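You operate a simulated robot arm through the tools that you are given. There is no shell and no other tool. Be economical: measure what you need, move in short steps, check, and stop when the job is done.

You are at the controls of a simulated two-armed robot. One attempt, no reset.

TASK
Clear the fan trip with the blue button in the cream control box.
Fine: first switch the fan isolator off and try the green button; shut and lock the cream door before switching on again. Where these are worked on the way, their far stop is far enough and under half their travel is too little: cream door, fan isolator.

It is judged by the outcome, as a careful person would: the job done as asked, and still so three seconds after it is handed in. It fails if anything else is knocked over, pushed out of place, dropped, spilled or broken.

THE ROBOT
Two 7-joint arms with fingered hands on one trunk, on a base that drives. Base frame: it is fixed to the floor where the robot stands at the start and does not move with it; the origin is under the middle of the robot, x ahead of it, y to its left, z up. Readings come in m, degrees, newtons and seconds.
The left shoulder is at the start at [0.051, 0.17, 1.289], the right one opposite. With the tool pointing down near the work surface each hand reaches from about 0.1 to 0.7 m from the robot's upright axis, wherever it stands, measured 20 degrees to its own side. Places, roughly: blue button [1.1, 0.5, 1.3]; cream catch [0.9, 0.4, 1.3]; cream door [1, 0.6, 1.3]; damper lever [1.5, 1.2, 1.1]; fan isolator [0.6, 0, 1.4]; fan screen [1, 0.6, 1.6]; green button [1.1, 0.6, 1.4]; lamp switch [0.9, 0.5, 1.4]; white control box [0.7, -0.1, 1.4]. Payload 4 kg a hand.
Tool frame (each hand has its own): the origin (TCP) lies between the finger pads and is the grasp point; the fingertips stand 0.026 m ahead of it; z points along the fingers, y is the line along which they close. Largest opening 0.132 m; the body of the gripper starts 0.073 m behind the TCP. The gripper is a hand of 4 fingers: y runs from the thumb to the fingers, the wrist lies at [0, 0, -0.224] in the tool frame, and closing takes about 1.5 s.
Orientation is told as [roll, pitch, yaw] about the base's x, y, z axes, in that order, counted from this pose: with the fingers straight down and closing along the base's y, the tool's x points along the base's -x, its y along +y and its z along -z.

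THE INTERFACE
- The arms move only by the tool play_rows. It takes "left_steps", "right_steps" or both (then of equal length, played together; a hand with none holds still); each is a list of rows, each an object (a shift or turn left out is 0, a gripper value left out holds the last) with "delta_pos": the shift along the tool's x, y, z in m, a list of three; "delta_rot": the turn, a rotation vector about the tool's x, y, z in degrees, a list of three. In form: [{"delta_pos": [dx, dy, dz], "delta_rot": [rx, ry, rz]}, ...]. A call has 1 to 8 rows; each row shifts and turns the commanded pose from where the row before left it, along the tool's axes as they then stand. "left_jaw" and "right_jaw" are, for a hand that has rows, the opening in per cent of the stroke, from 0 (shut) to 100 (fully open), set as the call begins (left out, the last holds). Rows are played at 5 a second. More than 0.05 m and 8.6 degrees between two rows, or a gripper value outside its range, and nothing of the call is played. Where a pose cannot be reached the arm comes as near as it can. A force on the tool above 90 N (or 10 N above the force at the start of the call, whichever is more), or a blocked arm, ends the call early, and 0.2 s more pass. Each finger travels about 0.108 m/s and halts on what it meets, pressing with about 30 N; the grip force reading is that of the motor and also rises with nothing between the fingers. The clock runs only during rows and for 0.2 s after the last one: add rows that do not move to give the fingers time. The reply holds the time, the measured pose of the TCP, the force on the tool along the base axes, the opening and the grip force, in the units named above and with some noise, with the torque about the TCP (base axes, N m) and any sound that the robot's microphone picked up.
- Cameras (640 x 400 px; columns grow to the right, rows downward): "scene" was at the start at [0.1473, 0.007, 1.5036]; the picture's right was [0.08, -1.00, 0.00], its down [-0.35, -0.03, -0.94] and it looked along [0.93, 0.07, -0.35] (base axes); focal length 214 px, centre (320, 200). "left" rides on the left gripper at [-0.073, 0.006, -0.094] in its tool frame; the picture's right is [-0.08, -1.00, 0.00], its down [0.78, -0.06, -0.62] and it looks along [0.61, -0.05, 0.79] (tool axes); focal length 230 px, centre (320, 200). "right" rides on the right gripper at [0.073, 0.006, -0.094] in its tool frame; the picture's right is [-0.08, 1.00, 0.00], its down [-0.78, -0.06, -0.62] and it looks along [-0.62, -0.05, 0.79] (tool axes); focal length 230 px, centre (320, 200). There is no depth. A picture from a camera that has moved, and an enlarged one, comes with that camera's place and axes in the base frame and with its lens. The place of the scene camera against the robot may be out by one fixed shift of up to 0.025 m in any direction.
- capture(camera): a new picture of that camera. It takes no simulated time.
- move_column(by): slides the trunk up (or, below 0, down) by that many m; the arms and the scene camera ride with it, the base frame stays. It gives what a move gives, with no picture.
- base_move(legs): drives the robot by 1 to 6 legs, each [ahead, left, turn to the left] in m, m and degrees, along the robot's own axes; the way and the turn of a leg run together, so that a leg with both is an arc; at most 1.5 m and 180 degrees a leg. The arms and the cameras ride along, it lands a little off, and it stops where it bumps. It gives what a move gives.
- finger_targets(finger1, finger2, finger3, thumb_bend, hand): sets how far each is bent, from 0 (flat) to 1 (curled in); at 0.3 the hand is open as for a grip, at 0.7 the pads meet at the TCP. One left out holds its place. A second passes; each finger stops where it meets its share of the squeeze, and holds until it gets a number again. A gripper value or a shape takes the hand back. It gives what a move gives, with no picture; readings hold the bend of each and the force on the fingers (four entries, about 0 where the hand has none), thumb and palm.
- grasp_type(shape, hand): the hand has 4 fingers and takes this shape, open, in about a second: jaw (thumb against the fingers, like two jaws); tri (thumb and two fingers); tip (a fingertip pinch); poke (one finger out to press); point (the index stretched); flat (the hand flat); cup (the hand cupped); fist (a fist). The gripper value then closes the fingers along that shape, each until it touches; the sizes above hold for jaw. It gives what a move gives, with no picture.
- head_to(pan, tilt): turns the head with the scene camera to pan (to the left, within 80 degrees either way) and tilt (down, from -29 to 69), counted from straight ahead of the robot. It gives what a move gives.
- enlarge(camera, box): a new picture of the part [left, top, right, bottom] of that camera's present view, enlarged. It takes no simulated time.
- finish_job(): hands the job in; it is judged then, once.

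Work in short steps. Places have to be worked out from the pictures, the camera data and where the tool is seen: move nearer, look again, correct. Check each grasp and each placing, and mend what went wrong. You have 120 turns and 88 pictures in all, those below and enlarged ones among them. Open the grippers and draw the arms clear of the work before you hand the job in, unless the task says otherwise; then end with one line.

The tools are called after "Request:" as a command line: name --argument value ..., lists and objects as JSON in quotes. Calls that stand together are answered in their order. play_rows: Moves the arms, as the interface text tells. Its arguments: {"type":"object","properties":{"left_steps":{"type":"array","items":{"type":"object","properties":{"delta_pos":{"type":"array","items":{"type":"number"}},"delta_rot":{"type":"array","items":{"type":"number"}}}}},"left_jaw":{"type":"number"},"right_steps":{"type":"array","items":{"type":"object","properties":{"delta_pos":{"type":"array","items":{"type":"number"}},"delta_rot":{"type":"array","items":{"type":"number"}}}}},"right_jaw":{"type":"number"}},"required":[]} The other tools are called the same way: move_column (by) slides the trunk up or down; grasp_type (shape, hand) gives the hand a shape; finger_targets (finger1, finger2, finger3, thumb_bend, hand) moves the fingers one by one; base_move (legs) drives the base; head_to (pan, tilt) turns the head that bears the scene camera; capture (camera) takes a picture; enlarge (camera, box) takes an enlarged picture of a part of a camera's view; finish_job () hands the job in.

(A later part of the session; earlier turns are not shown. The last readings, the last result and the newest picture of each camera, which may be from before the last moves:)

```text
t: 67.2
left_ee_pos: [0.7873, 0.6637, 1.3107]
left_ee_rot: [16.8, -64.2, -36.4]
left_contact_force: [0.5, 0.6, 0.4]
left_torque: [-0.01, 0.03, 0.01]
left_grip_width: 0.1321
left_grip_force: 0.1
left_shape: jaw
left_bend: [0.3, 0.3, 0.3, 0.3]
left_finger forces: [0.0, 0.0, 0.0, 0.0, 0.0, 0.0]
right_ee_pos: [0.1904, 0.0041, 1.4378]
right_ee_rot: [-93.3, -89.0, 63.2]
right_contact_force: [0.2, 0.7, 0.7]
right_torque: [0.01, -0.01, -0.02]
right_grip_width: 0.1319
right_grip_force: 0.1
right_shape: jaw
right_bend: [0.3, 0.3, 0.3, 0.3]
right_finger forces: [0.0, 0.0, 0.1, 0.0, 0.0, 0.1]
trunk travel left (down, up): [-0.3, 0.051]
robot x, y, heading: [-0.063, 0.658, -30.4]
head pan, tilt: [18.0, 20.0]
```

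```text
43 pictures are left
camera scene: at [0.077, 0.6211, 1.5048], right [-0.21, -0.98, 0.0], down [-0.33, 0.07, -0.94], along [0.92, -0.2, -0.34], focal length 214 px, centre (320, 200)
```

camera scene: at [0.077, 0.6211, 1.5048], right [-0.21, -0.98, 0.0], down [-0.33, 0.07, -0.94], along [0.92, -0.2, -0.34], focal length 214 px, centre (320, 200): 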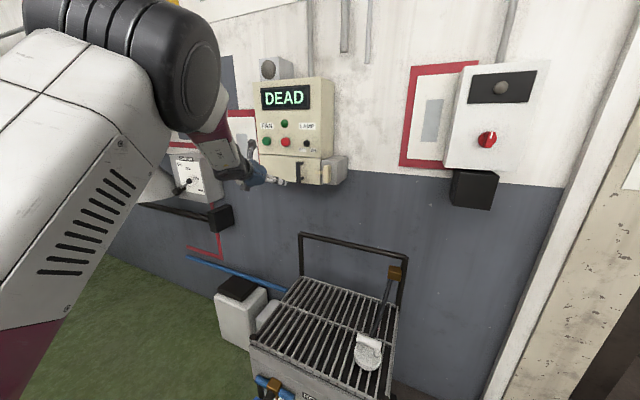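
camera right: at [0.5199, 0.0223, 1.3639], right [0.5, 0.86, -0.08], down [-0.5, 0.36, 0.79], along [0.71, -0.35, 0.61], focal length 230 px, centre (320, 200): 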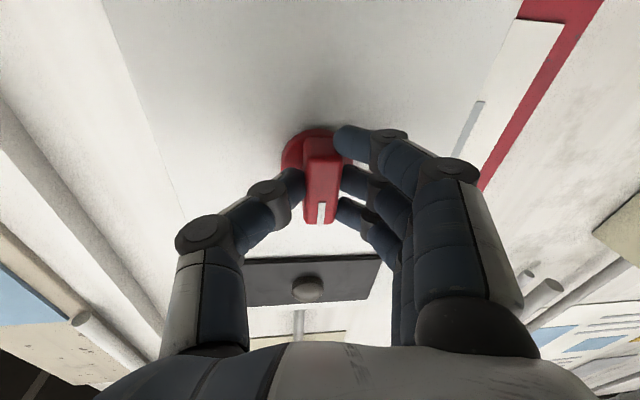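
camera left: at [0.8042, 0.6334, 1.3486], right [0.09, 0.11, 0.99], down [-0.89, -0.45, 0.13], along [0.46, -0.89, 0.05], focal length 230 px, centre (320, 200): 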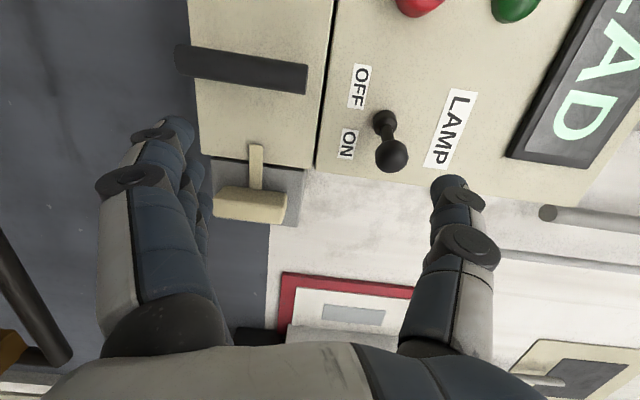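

Continue folding the left hand down and back (one call was refused for a step size).

Request:
play_rows --left_steps '[{"delta_rot": [0, 8, 0]}, {"delta_rot": [0, 8, 0]}, {"delta_rot": [0, 8, 0]}, {"delta_rot": [0, 8, 0]}, {"delta_rot": [0, 8, 0]}, {"delta_rot": [0, 8, 0]}, {"delta_rot": [0, 8, 0]}, {"delta_rot": [0, 8, 0]}]'

Request:
play_rows --left_steps '[{"delta_pos": [0.04, 0, 0.02]}, {"delta_pos": [0.04, 0, 0.02]}, {"delta_pos": [0.04, 0, 0.02]}, {"delta_pos": [0.04, 0, 0.02]}, {"delta_pos": [0.04, 0, 0.02]}, {"delta_pos": [0.04, 0, 0.02]}, {"delta_pos": [0.04, 0, 0.02]}, {"delta_pos": [0.03, 0, 0.01]}]'

Request:
head_to --pan 20 --tilt 30

Request:
capture --camera "scene"

```text
t: 69.0
left_ee_pos: [0.7398, 0.679, 1.2918]
left_ee_rot: [7.1, -8.2, -22.6]
left_contact_force: [0.3, 0.2, -0.7]
left_torque: [-0.05, 0.01, -0.01]
left_grip_width: 0.132
left_grip_force: 0.1
left_shape: jaw
left_bend: [0.3, 0.3, 0.3, 0.3]
left_finger forces: [0.0, 0.0, 0.1, 0.0, 0.0, 0.1]
left hand out of reach, approached as far as the arm can: row 1, 6, 7, 8
right_ee_pos: [0.1926, 0.0038, 1.4391]
right_ee_rot: [-90.6, -88.8, 60.4]
right_contact_force: [1.1, 0.6, -0.1]
right_torque: [0.01, 0.04, -0.03]
right_grip_width: 0.1318
right_grip_force: 0.1
right_shape: jaw
right_bend: [0.3, 0.3, 0.3, 0.3]
right_finger forces: [0.0, 0.0, 0.0, 0.0, 0.0, 0.0]
trunk travel left (down, up): [-0.3, 0.051]
robot x, y, heading: [-0.0645, 0.6583, -30.6]
head pan, tilt: [18.0, 20.0]
```

```text
t: 70.8
left_ee_pos: [0.4841, 0.804, 1.1018]
left_ee_rot: [7.0, -8.4, -22.7]
left_contact_force: [0.0, -0.1, 0.1]
left_torque: [0.01, 0.01, -0.01]
left_grip_width: 0.1319
left_grip_force: 0.1
left_shape: jaw
left_bend: [0.3, 0.3, 0.3, 0.3]
left_finger forces: [0.0, 0.1, 0.0, 0.1, 0.1, 0.0]
right_ee_pos: [0.1901, 0.0037, 1.4379]
right_ee_rot: [-91.7, -88.9, 61.5]
right_contact_force: [-0.4, 0.6, 0.4]
right_torque: [-0.01, -0.01, 0.0]
right_grip_width: 0.1319
right_grip_force: 0.0
right_shape: jaw
right_bend: [0.3, 0.3, 0.3, 0.3]
right_finger forces: [0.0, 0.0, 0.0, 0.1, 0.0, 0.0]
trunk travel left (down, up): [-0.3, 0.051]
robot x, y, heading: [-0.0615, 0.6599, -30.1]
head pan, tilt: [18.0, 20.0]
```

```text
t: 71.5
left_ee_pos: [0.4861, 0.8043, 1.1026]
left_ee_rot: [7.1, -8.3, -22.6]
left_contact_force: [0.1, -0.1, -0.3]
left_torque: [0.01, -0.03, 0.05]
left_grip_width: 0.132
left_grip_force: 0.2
left_shape: jaw
left_bend: [0.3, 0.3, 0.3, 0.3]
left_finger forces: [0.0, 0.1, 0.0, 0.0, 0.0, 0.1]
right_ee_pos: [0.1906, 0.0039, 1.439]
right_ee_rot: [-90.6, -89.1, 60.6]
right_contact_force: [0.5, 0.1, 0.0]
right_torque: [-0.01, 0.0, 0.03]
right_grip_width: 0.1319
right_grip_force: 0.1
right_shape: jaw
right_bend: [0.3, 0.3, 0.3, 0.3]
right_finger forces: [0.0, 0.1, 0.0, 0.0, 0.1, 0.1]
trunk travel left (down, up): [-0.3, 0.051]
robot x, y, heading: [-0.0624, 0.6616, -30.1]
head pan, tilt: [20.0, 30.0]
```

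```text
42 pictures are left
camera scene: at [0.076, 0.6242, 1.4886], right [-0.18, -0.98, 0.0], down [-0.49, 0.09, -0.87], along [0.85, -0.15, -0.5], focal length 214 px, centre (320, 200)
```

scene: 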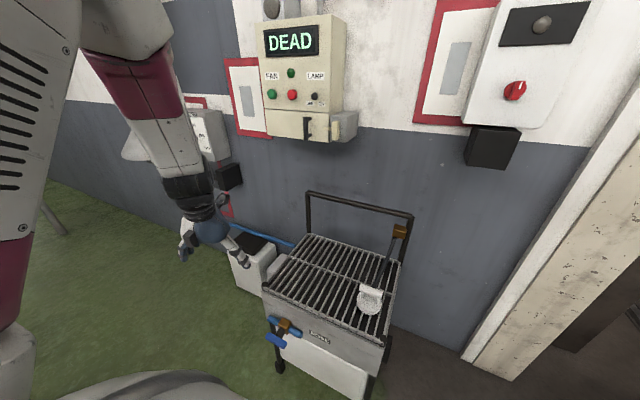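

Left hand is tucked. Before driving left I check the left side for the red bin.

Request:
head_to --pan 70 --tilt 35

Request:
capture --camera "scene"

```text
t: 72.7
left_ee_pos: [0.4858, 0.8033, 1.1025]
left_ee_rot: [7.2, -8.3, -22.7]
left_contact_force: [0.2, -0.1, 0.4]
left_torque: [0.01, 0.0, -0.01]
left_grip_width: 0.1318
left_grip_force: 0.1
left_shape: jaw
left_bend: [0.3, 0.3, 0.3, 0.3]
left_finger forces: [0.1, 0.0, 0.0, 0.1, 0.1, 0.0]
right_ee_pos: [0.1911, 0.0033, 1.4388]
right_ee_rot: [-90.5, -89.0, 60.4]
right_contact_force: [0.5, -0.3, -0.4]
right_torque: [0.03, 0.0, 0.04]
right_grip_width: 0.1321
right_grip_force: 0.0
right_shape: jaw
right_bend: [0.3, 0.3, 0.3, 0.3]
right_finger forces: [0.0, 0.0, 0.1, 0.0, 0.1, 0.1]
trunk travel left (down, up): [-0.3, 0.051]
robot x, y, heading: [-0.0632, 0.6635, -30.4]
head pan, tilt: [70.0, 35.0]
```

```text
41 pictures are left
camera scene: at [0.0547, 0.6965, 1.4808], right [0.64, -0.77, 0.0], down [-0.44, -0.37, -0.82], along [0.63, 0.52, -0.57], focal length 214 px, centre (320, 200)
```

scene: 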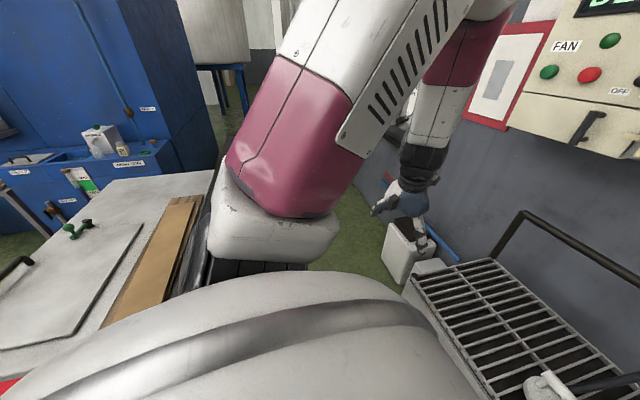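

The bin is well to the left-rear. I go ahead 0.15 m first, then left along the wall, keeping between the cart and the bin.

Request:
base_move --legs '[[0.15, 0, 0], [0, 0.64, 0], [0.06, 0, 0]]'

Request:
head_to --pan -15 --tilt 18

Request:
capture --camera "scene"

```text
t: 77.8
left_ee_pos: [0.9855, 1.2467, 1.1013]
left_ee_rot: [7.1, -8.3, -22.6]
left_contact_force: [1.0, 0.0, 0.8]
left_torque: [0.02, 0.02, 0.02]
left_grip_width: 0.132
left_grip_force: 0.1
left_shape: jaw
left_bend: [0.3, 0.3, 0.3, 0.3]
left_finger forces: [0.0, 0.0, 0.0, 0.0, 0.0, 0.0]
right_ee_pos: [0.6919, 0.445, 1.438]
right_ee_rot: [-86.4, -89.0, 56.3]
right_contact_force: [0.4, 0.2, -1.2]
right_torque: [-0.01, -0.03, -0.01]
right_grip_width: 0.1319
right_grip_force: 0.0
right_shape: jaw
right_bend: [0.3, 0.3, 0.3, 0.3]
right_finger forces: [0.1, 0.0, 0.0, 0.0, 0.0, 0.1]
trunk travel left (down, up): [-0.3, 0.051]
robot x, y, heading: [0.4402, 1.1065, -30.3]
head pan, tilt: [70.0, 35.0]
```

```text
t: 79.3
left_ee_pos: [0.9837, 1.2476, 1.1034]
left_ee_rot: [7.2, -8.2, -22.7]
left_contact_force: [-0.4, 0.5, -0.7]
left_torque: [-0.01, 0.0, -0.01]
left_grip_width: 0.1318
left_grip_force: 0.0
left_shape: jaw
left_bend: [0.3, 0.3, 0.3, 0.3]
left_finger forces: [0.0, 0.0, 0.0, 0.1, 0.0, 0.0]
right_ee_pos: [0.6899, 0.4463, 1.4379]
right_ee_rot: [-90.8, -89.1, 60.8]
right_contact_force: [-0.4, 0.1, -0.5]
right_torque: [-0.02, 0.01, 0.04]
right_grip_width: 0.132
right_grip_force: 0.0
right_shape: jaw
right_bend: [0.3, 0.3, 0.3, 0.3]
right_finger forces: [0.0, 0.0, 0.0, 0.0, 0.0, 0.0]
trunk travel left (down, up): [-0.3, 0.051]
robot x, y, heading: [0.4387, 1.1042, -29.9]
head pan, tilt: [-15.0, 18.0]
```

```text
40 pictures are left
camera scene: at [0.552, 1.0173, 1.5079], right [-0.71, -0.71, 0.0], down [-0.22, 0.22, -0.95], along [0.67, -0.67, -0.31], focal length 214 px, centre (320, 200)
```

scene: 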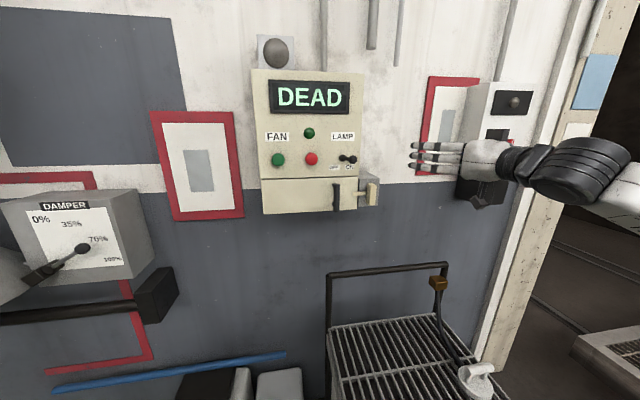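

Right hand now sits near the catch with room. Move it down/left in front of the catch block and roll 90° so thumb and fingers go below/above it.

Request:
play_rows --right_steps '[{"delta_pos": [0.036, 0.02, 0.01]}, {"delta_pos": [0.036, 0.02, 0.01]}, {"delta_pos": [0.036, 0.02, 0.01]}, {"delta_pos": [0.036, 0.02, 0.01]}, {}]'

Request:
play_rows --right_steps '[{"delta_rot": [0, 0, 8.2]}, {"delta_rot": [0, 0, 8.2]}, {"delta_rot": [0, 0, 8.2]}, {"delta_rot": [0, 0, 8.2]}, {"delta_rot": [0, 0, 8.2]}, {"delta_rot": [0, 0, 8.2]}, {"delta_rot": [0, 0, 8.2]}, {"delta_rot": [0, 0, 8.2]}]'

Request:
play_rows --right_steps '[{"delta_rot": [0, 0, 8.2]}, {"delta_rot": [0, 0, 8.2]}, {"delta_rot": [0, 0, 8]}, {}]'

Request:
capture --camera "right"

Request:
enlarge --camera "scene" --box '[240, 100, 460, 240]'

```text
t: 80.5
left_ee_pos: [0.9839, 1.2473, 1.1031]
left_ee_rot: [7.1, -8.3, -22.6]
left_contact_force: [-0.4, 0.1, 0.0]
left_torque: [-0.03, 0.02, 0.0]
left_grip_width: 0.1318
left_grip_force: 0.1
left_shape: jaw
left_bend: [0.3, 0.3, 0.3, 0.3]
left_finger forces: [0.0, 0.1, 0.0, 0.1, 0.0, 0.0]
right_ee_pos: [0.738, 0.4789, 1.352]
right_ee_rot: [-90.2, -88.9, 60.7]
right_contact_force: [-0.3, 0.5, -0.3]
right_torque: [-0.02, -0.03, 0.01]
right_grip_width: 0.1322
right_grip_force: 0.1
right_shape: jaw
right_bend: [0.3, 0.3, 0.3, 0.3]
right_finger forces: [0.1, 0.1, 0.0, 0.0, 0.0, 0.1]
right hand out of reach, approached as far as the arm can: row 3, 4
trunk travel left (down, up): [-0.3, 0.051]
robot x, y, heading: [0.4359, 1.1008, -30.3]
head pan, tilt: [-15.0, 18.0]
```

```text
t: 82.3
left_ee_pos: [0.9847, 1.2468, 1.1029]
left_ee_rot: [7.1, -8.2, -22.7]
left_contact_force: [-0.1, 0.6, 1.0]
left_torque: [0.01, -0.02, 0.0]
left_grip_width: 0.1318
left_grip_force: 0.0
left_shape: jaw
left_bend: [0.3, 0.3, 0.3, 0.3]
left_finger forces: [0.1, 0.0, 0.1, 0.0, 0.0, 0.1]
right_ee_pos: [0.7374, 0.4788, 1.352]
right_ee_rot: [90.0, -25.2, -120.1]
right_contact_force: [-0.3, 1.1, 0.5]
right_torque: [-0.02, 0.04, 0.04]
right_grip_width: 0.132
right_grip_force: 0.0
right_shape: jaw
right_bend: [0.3, 0.3, 0.3, 0.3]
right_finger forces: [0.0, 0.0, 0.0, 0.0, 0.0, 0.0]
trunk travel left (down, up): [-0.3, 0.051]
robot x, y, heading: [0.4391, 1.1028, -30.2]
head pan, tilt: [-15.0, 18.0]
```

```text
t: 83.3
left_ee_pos: [0.9849, 1.2476, 1.1019]
left_ee_rot: [7.1, -8.3, -22.6]
left_contact_force: [-0.1, 0.0, 0.9]
left_torque: [-0.03, 0.01, 0.03]
left_grip_width: 0.1318
left_grip_force: 0.0
left_shape: jaw
left_bend: [0.3, 0.3, 0.3, 0.3]
left_finger forces: [0.0, 0.1, 0.1, 0.0, 0.0, 0.1]
right_ee_pos: [0.738, 0.478, 1.3514]
right_ee_rot: [90.0, -0.9, -120.1]
right_contact_force: [-1.0, 0.0, 0.0]
right_torque: [-0.04, -0.02, 0.0]
right_grip_width: 0.132
right_grip_force: 0.1
right_shape: jaw
right_bend: [0.3, 0.3, 0.3, 0.3]
right_finger forces: [0.0, 0.0, 0.0, 0.0, 0.0, 0.0]
trunk travel left (down, up): [-0.3, 0.051]
robot x, y, heading: [0.4351, 1.1058, -30.2]
head pan, tilt: [-15.0, 18.0]
```

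```text
39 pictures are left
camera right: at [0.6941, 0.5898, 1.3566], right [-0.03, -0.05, 1.0], down [-0.93, -0.37, -0.05], along [0.37, -0.93, -0.04], focal length 230 px, centre (320, 200)
```

right: 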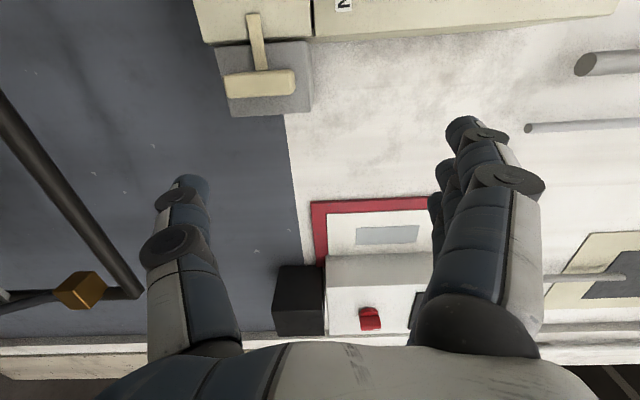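

```text
2.86 times, centred on (350, 170) of scene
camera zoom: at [0.552, 1.0172, 1.5079], right [-0.71, -0.71, 0.0], down [-0.22, 0.22, -0.95], along [0.67, -0.67, -0.31], focal length 613 px, centre (234, 286)
```

zoom: 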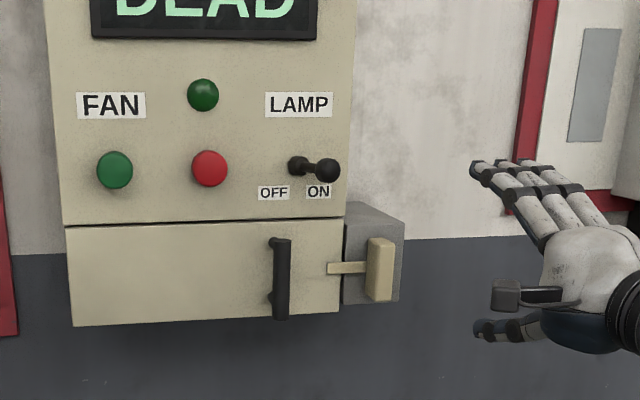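

Block confirmed at s≈0.81, z≈1.293. The hand can't go lower at this short range, so I lower the trunk 5.5 cm, then shift and advance.

Request:
move_column --by -0.055

Request:
play_rows --right_steps '[{"delta_pos": [0.013, 0, 0.03]}, {"delta_pos": [0.013, 0, 0.03]}, {"delta_pos": [0, 0, 0.03]}, {"delta_pos": [0, 0, 0.02]}, {}]'

Request:
capture --camera "right"

```text
t: 84.3
left_ee_pos: [0.9844, 1.2464, 1.0467]
left_ee_rot: [7.1, -8.5, -22.6]
left_contact_force: [-0.7, -0.8, -0.9]
left_torque: [-0.01, -0.04, 0.01]
left_grip_width: 0.1317
left_grip_force: 0.1
left_shape: jaw
left_bend: [0.3, 0.3, 0.3, 0.3]
left_finger forces: [0.0, 0.0, 0.0, 0.1, 0.0, 0.0]
right_ee_pos: [0.7365, 0.4796, 1.2974]
right_ee_rot: [90.1, -1.0, -120.1]
right_contact_force: [-0.6, 0.0, 0.1]
right_torque: [-0.01, -0.01, -0.03]
right_grip_width: 0.1321
right_grip_force: 0.1
right_shape: jaw
right_bend: [0.3, 0.3, 0.3, 0.3]
right_finger forces: [0.0, 0.0, 0.1, 0.0, 0.0, 0.0]
trunk travel left (down, up): [-0.245, 0.106]
robot x, y, heading: [0.4345, 1.1044, -30.1]
head pan, tilt: [-15.0, 18.0]
```

```text
t: 85.5
left_ee_pos: [0.9848, 1.2482, 1.0479]
left_ee_rot: [7.1, -8.4, -22.6]
left_contact_force: [0.2, 0.5, -0.1]
left_torque: [-0.01, 0.01, 0.02]
left_grip_width: 0.1319
left_grip_force: 0.1
left_shape: jaw
left_bend: [0.3, 0.3, 0.3, 0.3]
left_finger forces: [0.0, 0.0, 0.0, 0.1, 0.1, 0.0]
right_ee_pos: [0.8461, 0.446, 1.296]
right_ee_rot: [90.1, -1.1, -120.1]
right_contact_force: [0.4, -0.4, -0.7]
right_torque: [-0.01, 0.0, 0.02]
right_grip_width: 0.1316
right_grip_force: 0.1
right_shape: jaw
right_bend: [0.3, 0.3, 0.3, 0.3]
right_finger forces: [0.0, 0.0, 0.0, 0.0, 0.1, 0.1]
trunk travel left (down, up): [-0.245, 0.106]
robot x, y, heading: [0.4365, 1.105, -29.8]
head pan, tilt: [-15.0, 18.0]
```

```text
37 pictures are left
camera right: at [0.8022, 0.5573, 1.3006], right [-0.03, -0.05, 1.0], down [-0.93, -0.37, -0.05], along [0.37, -0.93, -0.04], focal length 230 px, centre (320, 200)
```

right: 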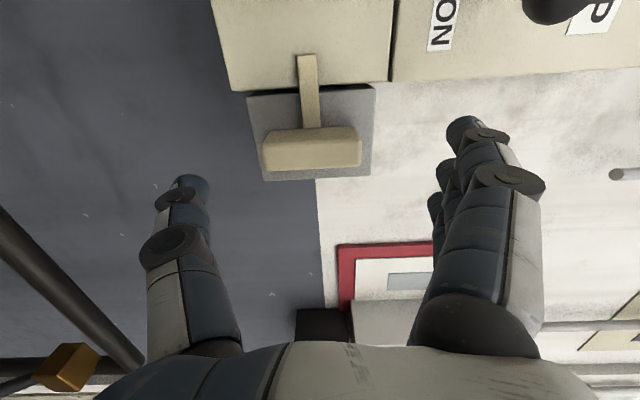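

Well aligned; block front is ~7 cm ahead. I advance 6 cm and close on it.

Request:
play_rows --right_steps '[{"delta_pos": [0, -0.004, 0.03]}, {"delta_pos": [0, 0, 0.03]}, {}]'

Request:
play_rows --right_steps '[{}, {}, {}, {}, {}, {}]' --right_jaw 20

Request:
capture --camera "right"

```text
t: 86.3
left_ee_pos: [0.9846, 1.2472, 1.0487]
left_ee_rot: [7.1, -8.4, -22.6]
left_contact_force: [0.4, -0.2, -0.2]
left_torque: [0.0, 0.01, 0.02]
left_grip_width: 0.1319
left_grip_force: 0.1
left_shape: jaw
left_bend: [0.3, 0.3, 0.3, 0.3]
left_finger forces: [0.0, 0.1, 0.1, 0.0, 0.1, 0.0]
right_ee_pos: [0.8987, 0.4151, 1.2917]
right_ee_rot: [89.9, -1.0, -120.0]
right_contact_force: [-0.7, -0.5, -0.6]
right_torque: [-0.03, 0.0, -0.01]
right_grip_width: 0.1319
right_grip_force: 0.1
right_shape: jaw
right_bend: [0.3, 0.3, 0.3, 0.3]
right_finger forces: [0.1, 0.0, 0.1, 0.0, 0.1, 0.1]
trunk travel left (down, up): [-0.245, 0.106]
robot x, y, heading: [0.4382, 1.1048, -30.1]
head pan, tilt: [-15.0, 18.0]
```

```text
t: 87.7
left_ee_pos: [0.9846, 1.2471, 1.0469]
left_ee_rot: [7.1, -8.4, -22.6]
left_contact_force: [-0.5, 0.4, 0.6]
left_torque: [-0.01, -0.02, -0.03]
left_grip_width: 0.1324
left_grip_force: 0.0
left_shape: jaw
left_bend: [0.3, 0.3, 0.3, 0.3]
left_finger forces: [0.0, 0.0, 0.0, 0.0, 0.0, 0.1]
right_ee_pos: [0.8978, 0.4161, 1.2923]
right_ee_rot: [90.0, -1.0, -120.0]
right_contact_force: [-1.7, 2.4, 1.7]
right_torque: [-0.03, -0.24, 0.2]
right_grip_width: 0.0572
right_grip_force: 30.4
right_shape: jaw
right_bend: [0.71, 0.73, 0.72, 0.7]
right_finger forces: [16.8, 8.7, 9.6, 0.0, 27.3, 0.0]
trunk travel left (down, up): [-0.245, 0.106]
robot x, y, heading: [0.4385, 1.1043, -30.2]
head pan, tilt: [-15.0, 18.0]
```

```text
36 pictures are left
camera right: at [0.854, 0.527, 1.2969], right [-0.03, -0.05, 1.0], down [-0.93, -0.37, -0.05], along [0.37, -0.93, -0.04], focal length 230 px, centre (320, 200)
```

right: 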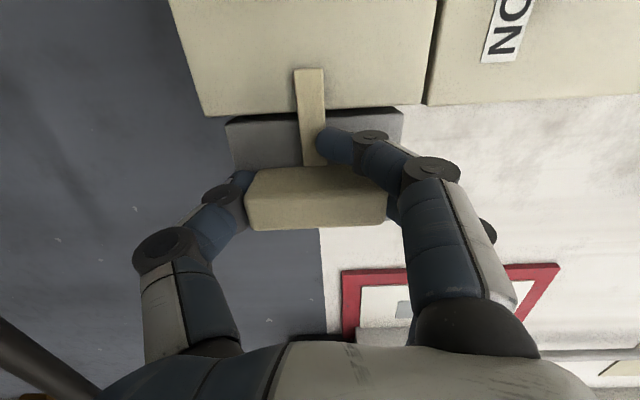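

Block held (57 mm), index hooked beside it over the tongue. I try sliding it right gently.

Request:
play_rows --right_steps '[{"delta_pos": [-0.008, 0, 0]}, {"delta_pos": [-0.008, 0, 0]}, {"delta_pos": [-0.008, 0, 0]}, {}]'

Request:
capture --camera "right"

```text
t: 88.7
left_ee_pos: [0.9865, 1.2538, 1.0445]
left_ee_rot: [6.8, -8.3, -22.5]
left_contact_force: [-0.5, -0.3, 0.9]
left_torque: [-0.01, -0.01, 0.04]
left_grip_width: 0.132
left_grip_force: 0.1
left_shape: jaw
left_bend: [0.3, 0.3, 0.3, 0.3]
left_finger forces: [0.0, 0.0, 0.1, 0.0, 0.1, 0.1]
right_ee_pos: [0.8943, 0.4107, 1.2941]
right_ee_rot: [90.1, -1.3, -118.8]
right_contact_force: [12.7, 46.2, -11.4]
right_torque: [0.3, -0.53, 0.75]
right_grip_width: 0.0573
right_grip_force: 30.3
right_shape: jaw
right_bend: [0.72, 0.73, 0.73, 0.7]
right_finger forces: [20.3, 7.4, 14.7, 0.0, 34.6, 0.0]
trunk travel left (down, up): [-0.245, 0.106]
robot x, y, heading: [0.4392, 1.1038, -30.0]
head pan, tilt: [-15.0, 18.0]
```

```text
35 pictures are left
camera right: at [0.8485, 0.521, 1.2987], right [-0.03, -0.05, 1.0], down [-0.92, -0.39, -0.04], along [0.39, -0.92, -0.03], focal length 230 px, centre (320, 200)
```

right: 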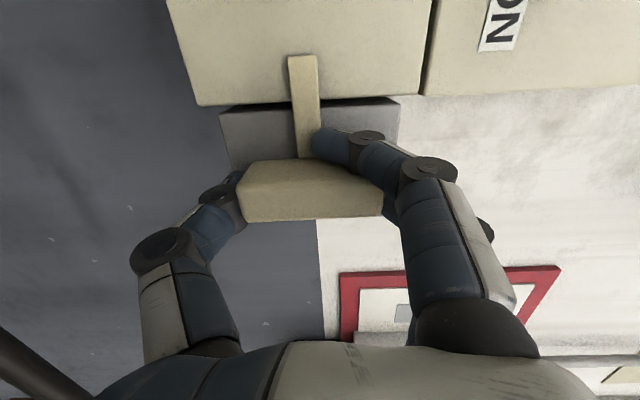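

It doesn't slide (≈48 N, no motion). It's likely a turn-catch; I relax and try twisting it.

Request:
play_rows --right_steps '[{"delta_pos": [0.012, 0, 0]}, {"delta_pos": [0.012, 0, 0]}, {}]'

Request:
play_rows --right_steps '[{"delta_rot": [0, 0, -5]}, {"delta_rot": [0, 0, -5]}, {"delta_rot": [0, 0, -5]}, {}]'

Request:
capture --camera "right"

```text
t: 89.5
left_ee_pos: [0.9842, 1.2467, 1.0478]
left_ee_rot: [7.1, -8.4, -22.7]
left_contact_force: [0.4, 0.7, -0.1]
left_torque: [0.02, 0.02, 0.06]
left_grip_width: 0.1316
left_grip_force: 0.0
left_shape: jaw
left_bend: [0.3, 0.3, 0.3, 0.3]
left_finger forces: [0.0, 0.1, 0.0, 0.1, 0.0, 0.0]
right_ee_pos: [0.8958, 0.4129, 1.2937]
right_ee_rot: [90.1, -1.0, -120.5]
right_contact_force: [-3.5, 3.8, -2.2]
right_torque: [0.31, -0.58, 0.25]
right_grip_width: 0.0577
right_grip_force: 29.9
right_shape: jaw
right_bend: [0.72, 0.73, 0.72, 0.7]
right_finger forces: [20.9, 8.5, 8.8, 0.1, 31.3, 0.0]
trunk travel left (down, up): [-0.245, 0.106]
robot x, y, heading: [0.4339, 1.1041, -30.1]
head pan, tilt: [-15.0, 18.0]
```

```text
t: 90.5
left_ee_pos: [0.983, 1.2463, 1.0482]
left_ee_rot: [7.1, -8.4, -22.6]
left_contact_force: [0.1, -0.1, -0.3]
left_torque: [0.0, -0.01, 0.02]
left_grip_width: 0.1316
left_grip_force: 0.0
left_shape: jaw
left_bend: [0.3, 0.3, 0.3, 0.3]
left_finger forces: [0.0, 0.0, 0.0, 0.0, 0.0, 0.0]
right_ee_pos: [0.8952, 0.4138, 1.2926]
right_ee_rot: [90.1, -15.8, -120.3]
right_contact_force: [-12.8, 0.2, -1.3]
right_torque: [2.86, -1.68, 0.36]
right_grip_width: 0.0538
right_grip_force: 30.0
right_shape: jaw
right_bend: [0.72, 0.73, 0.75, 0.7]
right_finger forces: [30.7, 12.7, 37.1, 0.0, 38.2, 0.0]
trunk travel left (down, up): [-0.245, 0.106]
robot x, y, heading: [0.4388, 1.1003, -30.3]
head pan, tilt: [-15.0, 18.0]
```

```text
34 pictures are left
camera right: at [0.851, 0.5241, 1.2788], right [0.1, 0.17, 0.98], down [-0.92, -0.36, 0.15], along [0.38, -0.92, 0.12], focal length 230 px, centre (320, 200)
```

right: 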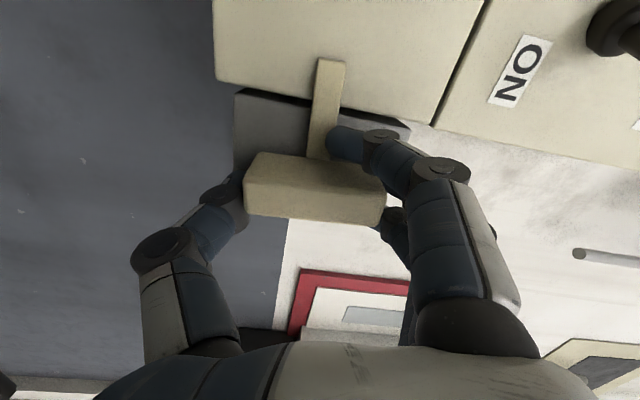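

CCW twist doesn't move it. I undo and try the clockwise twist.

Request:
play_rows --right_steps '[{"delta_rot": [0, 0, 7.5]}, {"delta_rot": [0, 0, 7.5]}, {"delta_rot": [0, 0, 5]}, {"delta_rot": [0, 0, 5]}, {"delta_rot": [0, 0, 5]}, {}]'

Request:
capture --camera "right"

```text
t: 91.9
left_ee_pos: [0.9829, 1.2459, 1.0488]
left_ee_rot: [7.1, -8.4, -22.6]
left_contact_force: [-1.5, 0.0, 0.5]
left_torque: [-0.01, -0.03, 0.02]
left_grip_width: 0.1321
left_grip_force: 0.1
left_shape: jaw
left_bend: [0.3, 0.3, 0.3, 0.3]
left_finger forces: [0.0, 0.0, 0.0, 0.0, 0.1, 0.1]
right_ee_pos: [0.8951, 0.4133, 1.2919]
right_ee_rot: [90.1, 14.1, -120.3]
right_contact_force: [-16.9, -5.9, -3.8]
right_torque: [-0.55, -0.68, -0.05]
right_grip_width: 0.0531
right_grip_force: 29.7
right_shape: jaw
right_bend: [0.72, 0.73, 0.76, 0.7]
right_finger forces: [25.0, 10.3, 0.4, 0.0, 26.2, 0.0]
trunk travel left (down, up): [-0.245, 0.106]
robot x, y, heading: [0.4391, 1.1029, -30.4]
head pan, tilt: [-15.0, 18.0]
```

```text
33 pictures are left
camera right: at [0.8494, 0.522, 1.316], right [-0.16, -0.28, 0.95], down [-0.91, -0.34, -0.25], along [0.39, -0.9, -0.2], focal length 230 px, centre (320, 200)
```

right: 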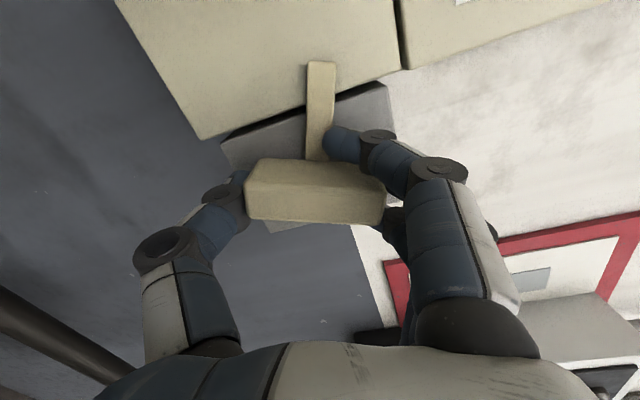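

The catch turns clockwise with the hand. I continue turning it.

Request:
play_rows --right_steps '[{"delta_rot": [0, 0, 8]}, {"delta_rot": [0, 0, 8]}, {"delta_rot": [0, 0, 8]}, {"delta_rot": [0, 0, 8]}, {"delta_rot": [0, 0, 8]}, {"delta_rot": [0, 0, 8]}, {"delta_rot": [0, 0, 8]}, {}]'

Request:
capture --camera "right"

```text
t: 93.7
left_ee_pos: [0.9815, 1.2465, 1.0488]
left_ee_rot: [7.2, -8.5, -22.7]
left_contact_force: [-0.3, 0.8, 1.0]
left_torque: [-0.01, -0.01, 0.0]
left_grip_width: 0.132
left_grip_force: 0.0
left_shape: jaw
left_bend: [0.3, 0.3, 0.3, 0.3]
left_finger forces: [0.1, 0.0, 0.0, 0.0, 0.0, 0.1]
right_ee_pos: [0.8948, 0.4148, 1.2914]
right_ee_rot: [90.2, 70.2, -119.9]
right_contact_force: [-28.1, 2.5, -14.7]
right_torque: [-0.53, -0.7, -1.09]
right_grip_width: 0.0531
right_grip_force: 29.8
right_shape: jaw
right_bend: [0.73, 0.73, 0.76, 0.7]
right_finger forces: [37.0, 13.7, 0.0, 0.0, 26.8, 0.0]
trunk travel left (down, up): [-0.245, 0.106]
robot x, y, heading: [0.4384, 1.1051, -30.1]
head pan, tilt: [-15.0, 18.0]
```

```text
32 pictures are left
camera right: at [0.8235, 0.4796, 1.3631], right [-0.48, -0.83, 0.26], down [-0.64, 0.13, -0.76], along [0.6, -0.54, -0.59], focal length 230 px, centre (320, 200)
```

right: 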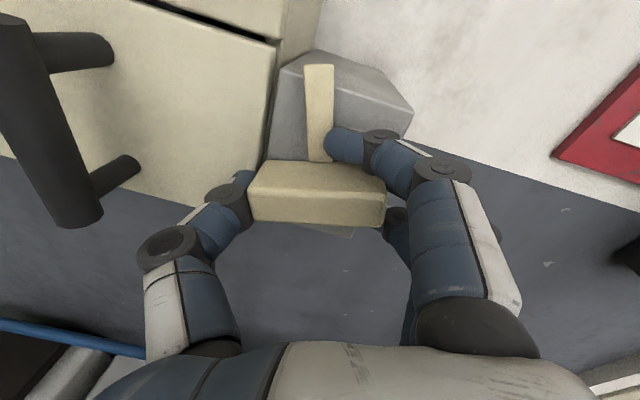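

About 70° turned; the tongue is clear of the door. I turn a bit more toward its stop.

Request:
play_rows --right_steps '[{"delta_rot": [0, 0, 8]}, {"delta_rot": [0, 0, 8]}, {"delta_rot": [0, 0, 6]}, {}]'

Request:
capture --camera "right"

```text
t: 94.7
left_ee_pos: [0.981, 1.2467, 1.0484]
left_ee_rot: [7.1, -8.5, -22.8]
left_contact_force: [-0.9, 0.2, -0.5]
left_torque: [0.01, -0.05, 0.0]
left_grip_width: 0.132
left_grip_force: 0.0
left_shape: jaw
left_bend: [0.3, 0.3, 0.3, 0.3]
left_finger forces: [0.0, 0.0, 0.0, 0.0, 0.2, 0.0]
right_ee_pos: [0.8943, 0.4161, 1.2943]
right_ee_rot: [-93.4, 87.9, 56.6]
right_contact_force: [-28.5, 7.6, -16.2]
right_torque: [-0.66, -0.08, -0.93]
right_grip_width: 0.0514
right_grip_force: 30.0
right_shape: jaw
right_bend: [0.74, 0.73, 0.76, 0.7]
right_finger forces: [39.5, 13.7, 0.0, 0.0, 25.5, 0.1]
trunk travel left (down, up): [-0.245, 0.106]
robot x, y, heading: [0.4387, 1.1058, -30.0]
head pan, tilt: [-15.0, 18.0]
```

```text
31 pictures are left
camera right: at [0.8098, 0.4569, 1.3663], right [-0.5, -0.86, -0.12], down [-0.49, 0.39, -0.78], along [0.72, -0.33, -0.61], focal length 230 px, centre (320, 200)
```

right: 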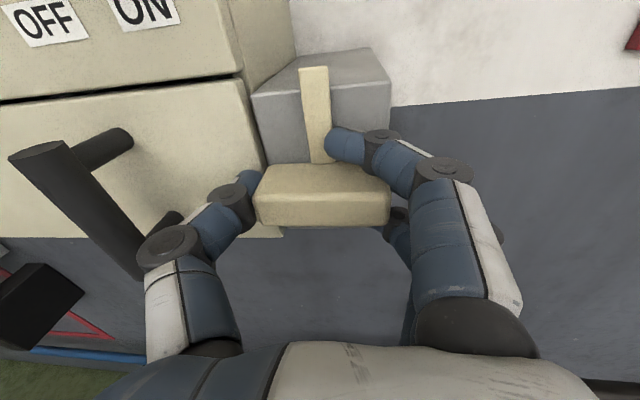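

Catch block is now horizontal with the tongue up. I open the hand part-way and back straight out.

Request:
play_rows --right_steps '[{}, {}, {}, {}, {}, {"delta_pos": [0, 0, -0.03]}, {"delta_pos": [0, 0, -0.04]}, {"delta_pos": [-0.02, 0, -0.04]}]' --right_jaw 75

Request:
capture --camera "right"

Request:
enlarge --camera "scene" --box '[220, 80, 440, 240]'

```text
t: 96.5
left_ee_pos: [0.9839, 1.2475, 1.0479]
left_ee_rot: [7.1, -8.3, -22.6]
left_contact_force: [0.3, 0.7, 0.3]
left_torque: [0.0, 0.0, 0.0]
left_grip_width: 0.1318
left_grip_force: 0.1
left_shape: jaw
left_bend: [0.3, 0.3, 0.3, 0.3]
left_finger forces: [0.1, 0.0, 0.0, 0.0, 0.0, 0.1]
right_ee_pos: [0.8021, 0.4716, 1.2715]
right_ee_rot: [-90.6, 88.0, 59.5]
right_contact_force: [-1.0, -0.1, 0.8]
right_torque: [0.03, 0.04, 0.01]
right_grip_width: 0.099
right_grip_force: 0.1
right_shape: jaw
right_bend: [0.64, 0.64, 0.64, 0.6]
right_finger forces: [0.0, 0.0, 0.0, 0.0, 0.1, 0.1]
trunk travel left (down, up): [-0.245, 0.106]
robot x, y, heading: [0.44, 1.1066, -30.1]
head pan, tilt: [-15.0, 18.0]
```

```text
30 pictures are left
camera right: at [0.7173, 0.512, 1.3447], right [-0.5, -0.86, -0.11], down [-0.49, 0.38, -0.78], along [0.72, -0.33, -0.61], focal length 230 px, centre (320, 200)
```

right: 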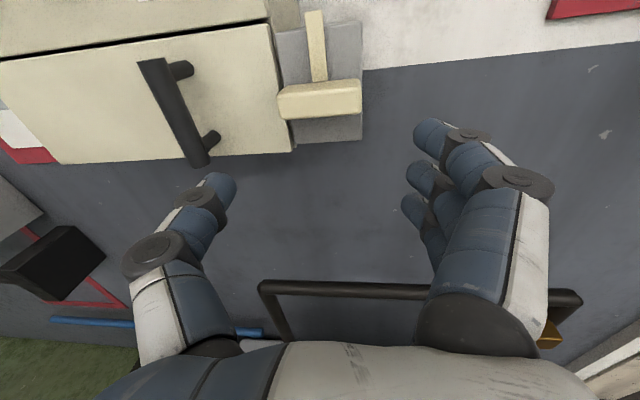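

```text
2.50 times, centred on (330, 160) of scene
camera zoom: at [0.5616, 1.011, 1.4519], right [-0.71, -0.71, 0.0], down [-0.22, 0.22, -0.95], along [0.67, -0.67, -0.31], focal length 536 px, centre (295, 300)
```

zoom: 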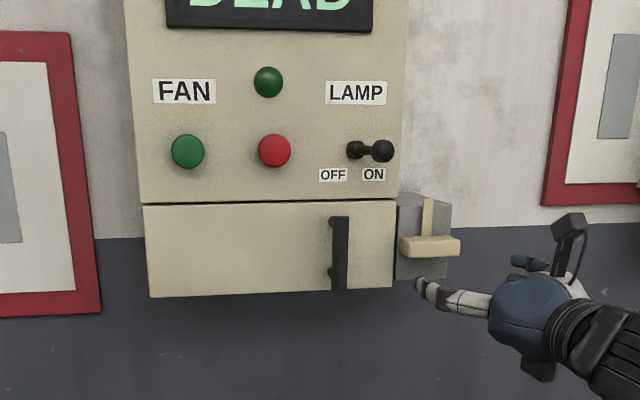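

Catch stays open. Door handle bar at s≈0.936, z≈1.297, d≈0.572. I move the right hand in front of it, jaws 60 % open, thumb left / fingers right.

Request:
play_rows --right_steps '[{"delta_pos": [0.008, -0.042, 0]}, {"delta_pos": [0.008, -0.042, 0]}, {"delta_pos": [0.008, -0.042, 0]}, {"delta_pos": [0, 0, 0.03]}, {}]' --right_jaw 60

Request:
capture --camera "right"

```text
t: 97.7
left_ee_pos: [0.9848, 1.248, 1.0483]
left_ee_rot: [7.1, -8.4, -22.6]
left_contact_force: [0.0, 0.8, 0.1]
left_torque: [-0.03, -0.01, 0.0]
left_grip_width: 0.1318
left_grip_force: 0.1
left_shape: jaw
left_bend: [0.3, 0.3, 0.3, 0.3]
left_finger forces: [0.1, 0.1, 0.1, 0.0, 0.0, 0.1]
right_ee_pos: [0.8345, 0.4882, 1.2812]
right_ee_rot: [-87.1, 88.0, 62.9]
right_contact_force: [0.1, 0.1, 0.3]
right_torque: [-0.03, -0.01, 0.0]
right_grip_width: 0.0797
right_grip_force: 0.1
right_shape: jaw
right_bend: [0.71, 0.71, 0.71, 0.7]
right_finger forces: [0.0, 0.0, 0.1, 0.0, 0.0, 0.0]
right hand out of reach, approached as far as the arm can: row 1, 2, 3
trunk travel left (down, up): [-0.245, 0.106]
robot x, y, heading: [0.4335, 1.1023, -30.3]
head pan, tilt: [-15.0, 18.0]
```

```text
28 pictures are left
camera right: at [0.7501, 0.5289, 1.3554], right [-0.49, -0.86, -0.11], down [-0.49, 0.38, -0.78], along [0.72, -0.33, -0.61], focal length 230 px, centre (320, 200)
```

right: 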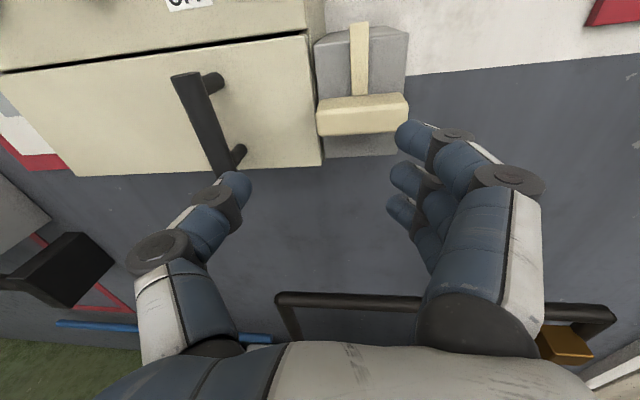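

The arm is limited sideways here; shifting the base 9 cm left carries the hand right in front of the handle.

Request:
base_move --legs '[[0, 0.095, 0]]'

Request:
capture --camera "right"

```text
t: 98.8
left_ee_pos: [1.0327, 1.3299, 1.0455]
left_ee_rot: [7.1, -8.3, -22.7]
left_contact_force: [0.4, 0.4, -0.5]
left_torque: [0.01, 0.03, -0.05]
left_grip_width: 0.1319
left_grip_force: 0.1
left_shape: jaw
left_bend: [0.3, 0.3, 0.3, 0.3]
left_finger forces: [0.0, 0.0, 0.0, 0.0, 0.0, 0.0]
right_ee_pos: [0.8839, 0.5709, 1.2827]
right_ee_rot: [-85.4, 88.0, 64.7]
right_contact_force: [0.3, 0.5, 1.2]
right_torque: [0.0, 0.04, -0.04]
right_grip_width: 0.0797
right_grip_force: 0.1
right_shape: jaw
right_bend: [0.71, 0.71, 0.71, 0.7]
right_finger forces: [0.1, 0.1, 0.0, 0.1, 0.0, 0.0]
trunk travel left (down, up): [-0.245, 0.106]
robot x, y, heading: [0.4845, 1.1861, -29.9]
head pan, tilt: [-15.0, 18.0]
```

```text
27 pictures are left
camera right: at [0.7992, 0.612, 1.3552], right [-0.5, -0.86, -0.11], down [-0.49, 0.38, -0.78], along [0.72, -0.33, -0.61], focal length 230 px, centre (320, 200)
```

right: 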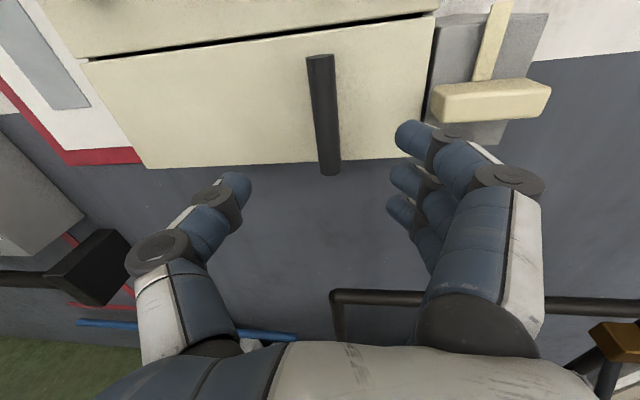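

Centred on the handle. Advance 9 cm and close.

Request:
play_rows --right_steps '[{"delta_pos": [0.006, 0, 0.03]}, {"delta_pos": [0.006, 0, 0.03]}, {"delta_pos": [0, 0, 0.027]}, {}]'

Request:
play_rows --right_steps '[{}, {}, {}, {}, {}, {}]' --right_jaw 5

Request:
capture --camera "right"

```text
t: 99.8
left_ee_pos: [1.0331, 1.3299, 1.0463]
left_ee_rot: [7.1, -8.4, -22.7]
left_contact_force: [0.5, 0.3, -0.6]
left_torque: [0.01, 0.03, -0.01]
left_grip_width: 0.1319
left_grip_force: 0.0
left_shape: jaw
left_bend: [0.3, 0.3, 0.3, 0.3]
left_finger forces: [0.0, 0.0, 0.0, 0.0, 0.1, 0.0]
right_ee_pos: [0.9597, 0.5269, 1.2929]
right_ee_rot: [-86.7, 88.0, 63.5]
right_contact_force: [-0.4, 1.0, 0.2]
right_torque: [-0.01, 0.0, 0.03]
right_grip_width: 0.0799
right_grip_force: 0.0
right_shape: jaw
right_bend: [0.71, 0.71, 0.71, 0.7]
right_finger forces: [0.0, 0.0, 0.0, 0.0, 0.0, 0.0]
trunk travel left (down, up): [-0.245, 0.106]
robot x, y, heading: [0.4855, 1.1871, -29.8]
head pan, tilt: [-15.0, 18.0]
```

```text
t: 101.2
left_ee_pos: [1.0325, 1.3291, 1.0468]
left_ee_rot: [7.1, -8.5, -22.7]
left_contact_force: [-0.4, 0.3, -0.3]
left_torque: [-0.02, -0.04, 0.0]
left_grip_width: 0.1318
left_grip_force: 0.0
left_shape: jaw
left_bend: [0.3, 0.3, 0.3, 0.3]
left_finger forces: [0.0, 0.0, 0.0, 0.0, 0.0, 0.0]
right_ee_pos: [0.9585, 0.5252, 1.2932]
right_ee_rot: [-85.8, 87.9, 64.2]
right_contact_force: [-2.9, -2.9, 0.3]
right_torque: [0.02, -0.04, -0.1]
right_grip_width: 0.0075
right_grip_force: 0.0
right_shape: jaw
right_bend: [0.7, 0.71, 0.71, 0.7]
right_finger forces: [2.9, 0.1, 1.1, 0.0, 0.0, 0.0]
trunk travel left (down, up): [-0.245, 0.106]
robot x, y, heading: [0.4834, 1.186, -30.1]
head pan, tilt: [-15.0, 18.0]
```

```text
26 pictures are left
camera right: at [0.8739, 0.5661, 1.3664], right [-0.5, -0.86, -0.11], down [-0.49, 0.39, -0.78], along [0.72, -0.33, -0.61], focal length 230 px, centre (320, 200)
```

right: 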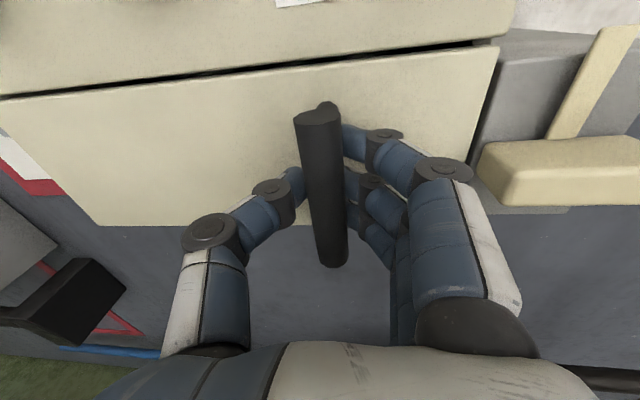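

Fingers are closed behind the bar – a good hook. I pull the door along its arc (hinge on the left).

Request:
play_rows --right_steps '[{"delta_pos": [0, -0.003, -0.012]}, {"delta_pos": [0, -0.005, -0.012]}, {"delta_pos": [0, -0.006, -0.012]}, {"delta_pos": [0, -0.006, -0.012]}, {"delta_pos": [0, -0.007, -0.011]}, {"delta_pos": [0, -0.008, -0.011]}, {"delta_pos": [0, -0.009, -0.01]}, {}]' --right_jaw 0

Request:
capture --camera "right"

```text
t: 103.0
left_ee_pos: [1.0325, 1.3279, 1.0474]
left_ee_rot: [7.2, -8.3, -22.7]
left_contact_force: [-0.1, 0.3, 0.1]
left_torque: [0.04, 0.02, 0.04]
left_grip_width: 0.1318
left_grip_force: 0.0
left_shape: jaw
left_bend: [0.3, 0.3, 0.3, 0.3]
left_finger forces: [0.0, 0.0, 0.0, 0.0, 0.0, 0.1]
right_ee_pos: [0.9244, 0.5711, 1.2929]
right_ee_rot: [-74.5, 87.9, 75.8]
right_contact_force: [-1.2, -4.5, -7.8]
right_torque: [0.2, -0.37, -0.89]
right_grip_width: 0.0021
right_grip_force: 30.0
right_shape: jaw
right_bend: [0.72, 0.71, 0.72, 0.72]
right_finger forces: [26.1, 0.0, 9.8, 0.0, 32.9, 0.0]
right hand out of reach, approached as far as the arm can: row 5, 6, 7
trunk travel left (down, up): [-0.245, 0.106]
robot x, y, heading: [0.4824, 1.1876, -30.1]
head pan, tilt: [-15.0, 18.0]
```

```text
25 pictures are left
camera right: at [0.8398, 0.6114, 1.3671], right [-0.49, -0.86, -0.11], down [-0.5, 0.39, -0.78], along [0.71, -0.33, -0.62], focal length 230 px, centre (320, 200)
```

right: 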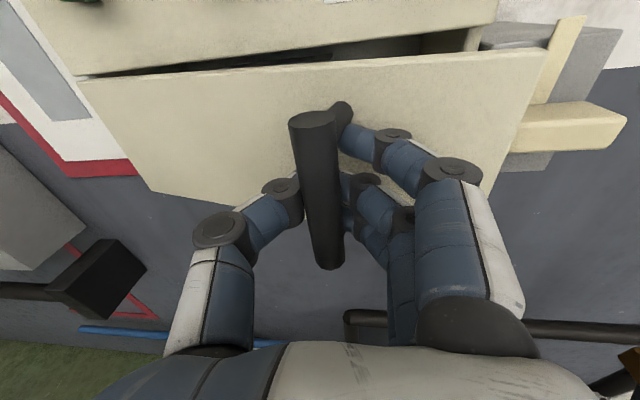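

The door is opening (~18°). I continue its arc with small base moves, since the arm is at its sideways limit.

Request:
base_move --legs '[[-0.03, 0.02, 0], [-0.028, 0.026, 0], [-0.024, 0.03, 0]]'

Request:
capture --camera "right"

```text
t: 104.8
left_ee_pos: [0.9993, 1.4347, 1.047]
left_ee_rot: [7.2, -8.3, -22.7]
left_contact_force: [0.2, 0.4, 0.1]
left_torque: [-0.03, -0.03, -0.01]
left_grip_width: 0.1318
left_grip_force: 0.1
left_shape: jaw
left_bend: [0.3, 0.3, 0.3, 0.3]
left_finger forces: [0.0, 0.0, 0.0, 0.0, 0.0, 0.0]
right_ee_pos: [0.889, 0.6774, 1.2927]
right_ee_rot: [-73.6, 87.6, 76.6]
right_contact_force: [-4.5, -8.9, -13.5]
right_torque: [0.4, -1.27, -2.44]
right_grip_width: 0.0031
right_grip_force: 29.7
right_shape: jaw
right_bend: [0.72, 0.67, 0.7, 0.66]
right_finger forces: [76.6, 13.5, 18.5, 0.1, 34.6, 0.0]
trunk travel left (down, up): [-0.245, 0.106]
robot x, y, heading: [0.4509, 1.2885, -30.1]
head pan, tilt: [-15.0, 18.0]
```

```text
24 pictures are left
camera right: at [0.8057, 0.7174, 1.367], right [-0.49, -0.86, -0.11], down [-0.5, 0.39, -0.78], along [0.71, -0.33, -0.62], focal length 230 px, centre (320, 200)
```

right: 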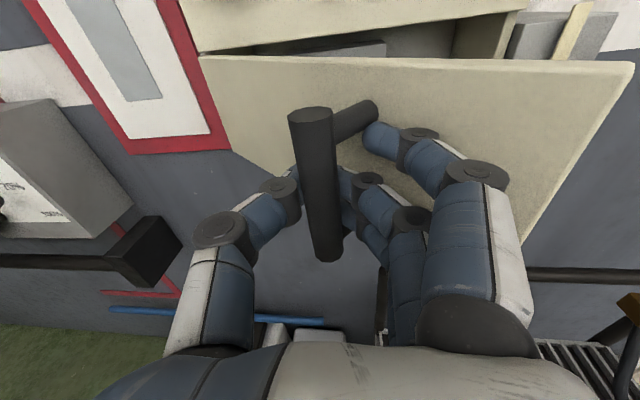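

Door ~45° open. I release the handle gently while backing the hand out.

Request:
play_rows --right_steps '[{}, {}, {"delta_pos": [0, 0, -0.01]}, {"delta_pos": [0, 0, -0.02]}, {"delta_pos": [0, 0, -0.03]}, {"delta_pos": [0, 0, -0.03]}, {}]' --right_jaw 45

Request:
base_move --legs '[[-0.08, 0, 0]]'

Request:
capture --camera "scene"

```text
t: 106.4
left_ee_pos: [0.9992, 1.4349, 1.0474]
left_ee_rot: [7.1, -8.4, -22.7]
left_contact_force: [0.9, 0.2, 0.5]
left_torque: [0.02, 0.02, 0.03]
left_grip_width: 0.1318
left_grip_force: 0.1
left_shape: jaw
left_bend: [0.3, 0.3, 0.3, 0.3]
left_finger forces: [0.1, 0.0, 0.1, 0.1, 0.0, 0.0]
right_ee_pos: [0.8129, 0.7227, 1.293]
right_ee_rot: [-72.7, 87.9, 77.6]
right_contact_force: [0.4, 0.2, -0.4]
right_torque: [0.01, -0.02, -0.01]
right_grip_width: 0.0587
right_grip_force: 0.1
right_shape: jaw
right_bend: [0.73, 0.73, 0.73, 0.7]
right_finger forces: [0.0, 0.0, 0.0, 0.0, 0.0, 0.1]
trunk travel left (down, up): [-0.245, 0.106]
robot x, y, heading: [0.4539, 1.2944, -30.5]
head pan, tilt: [-15.0, 18.0]
```

```text
t: 107.4
left_ee_pos: [0.9651, 1.4479, 1.0475]
left_ee_rot: [7.1, -8.1, -23.1]
left_contact_force: [0.2, -0.5, -1.1]
left_torque: [0.02, -0.01, -0.05]
left_grip_width: 0.1319
left_grip_force: 0.0
left_shape: jaw
left_bend: [0.3, 0.3, 0.3, 0.3]
left_finger forces: [0.0, 0.0, 0.1, 0.1, 0.1, 0.0]
right_ee_pos: [0.7717, 0.7366, 1.2948]
right_ee_rot: [-75.3, 87.9, 74.6]
right_contact_force: [-0.9, 0.1, -0.9]
right_torque: [0.0, -0.01, -0.01]
right_grip_width: 0.059
right_grip_force: 0.1
right_shape: jaw
right_bend: [0.73, 0.73, 0.73, 0.7]
right_finger forces: [0.1, 0.0, 0.0, 0.0, 0.1, 0.0]
trunk travel left (down, up): [-0.245, 0.106]
robot x, y, heading: [0.4172, 1.3092, -30.8]
head pan, tilt: [-15.0, 18.0]
stopped in leg 1: the robot was blocked; the commanded pose is now the measured one
```

```text
23 pictures are left
camera scene: at [0.541, 1.2154, 1.4517], right [-0.72, -0.7, 0.0], down [-0.22, 0.22, -0.95], along [0.66, -0.68, -0.31], focal length 214 px, centre (320, 200)
```

scene: 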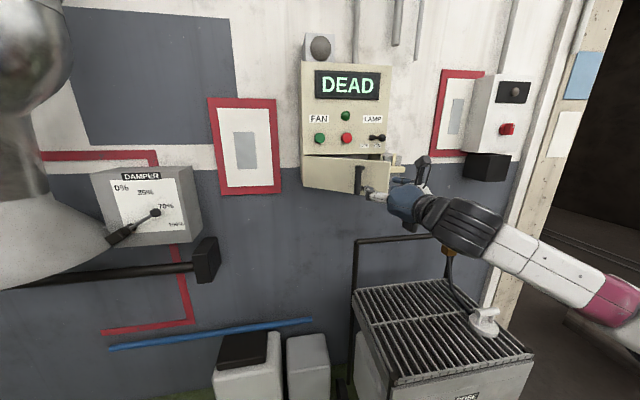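

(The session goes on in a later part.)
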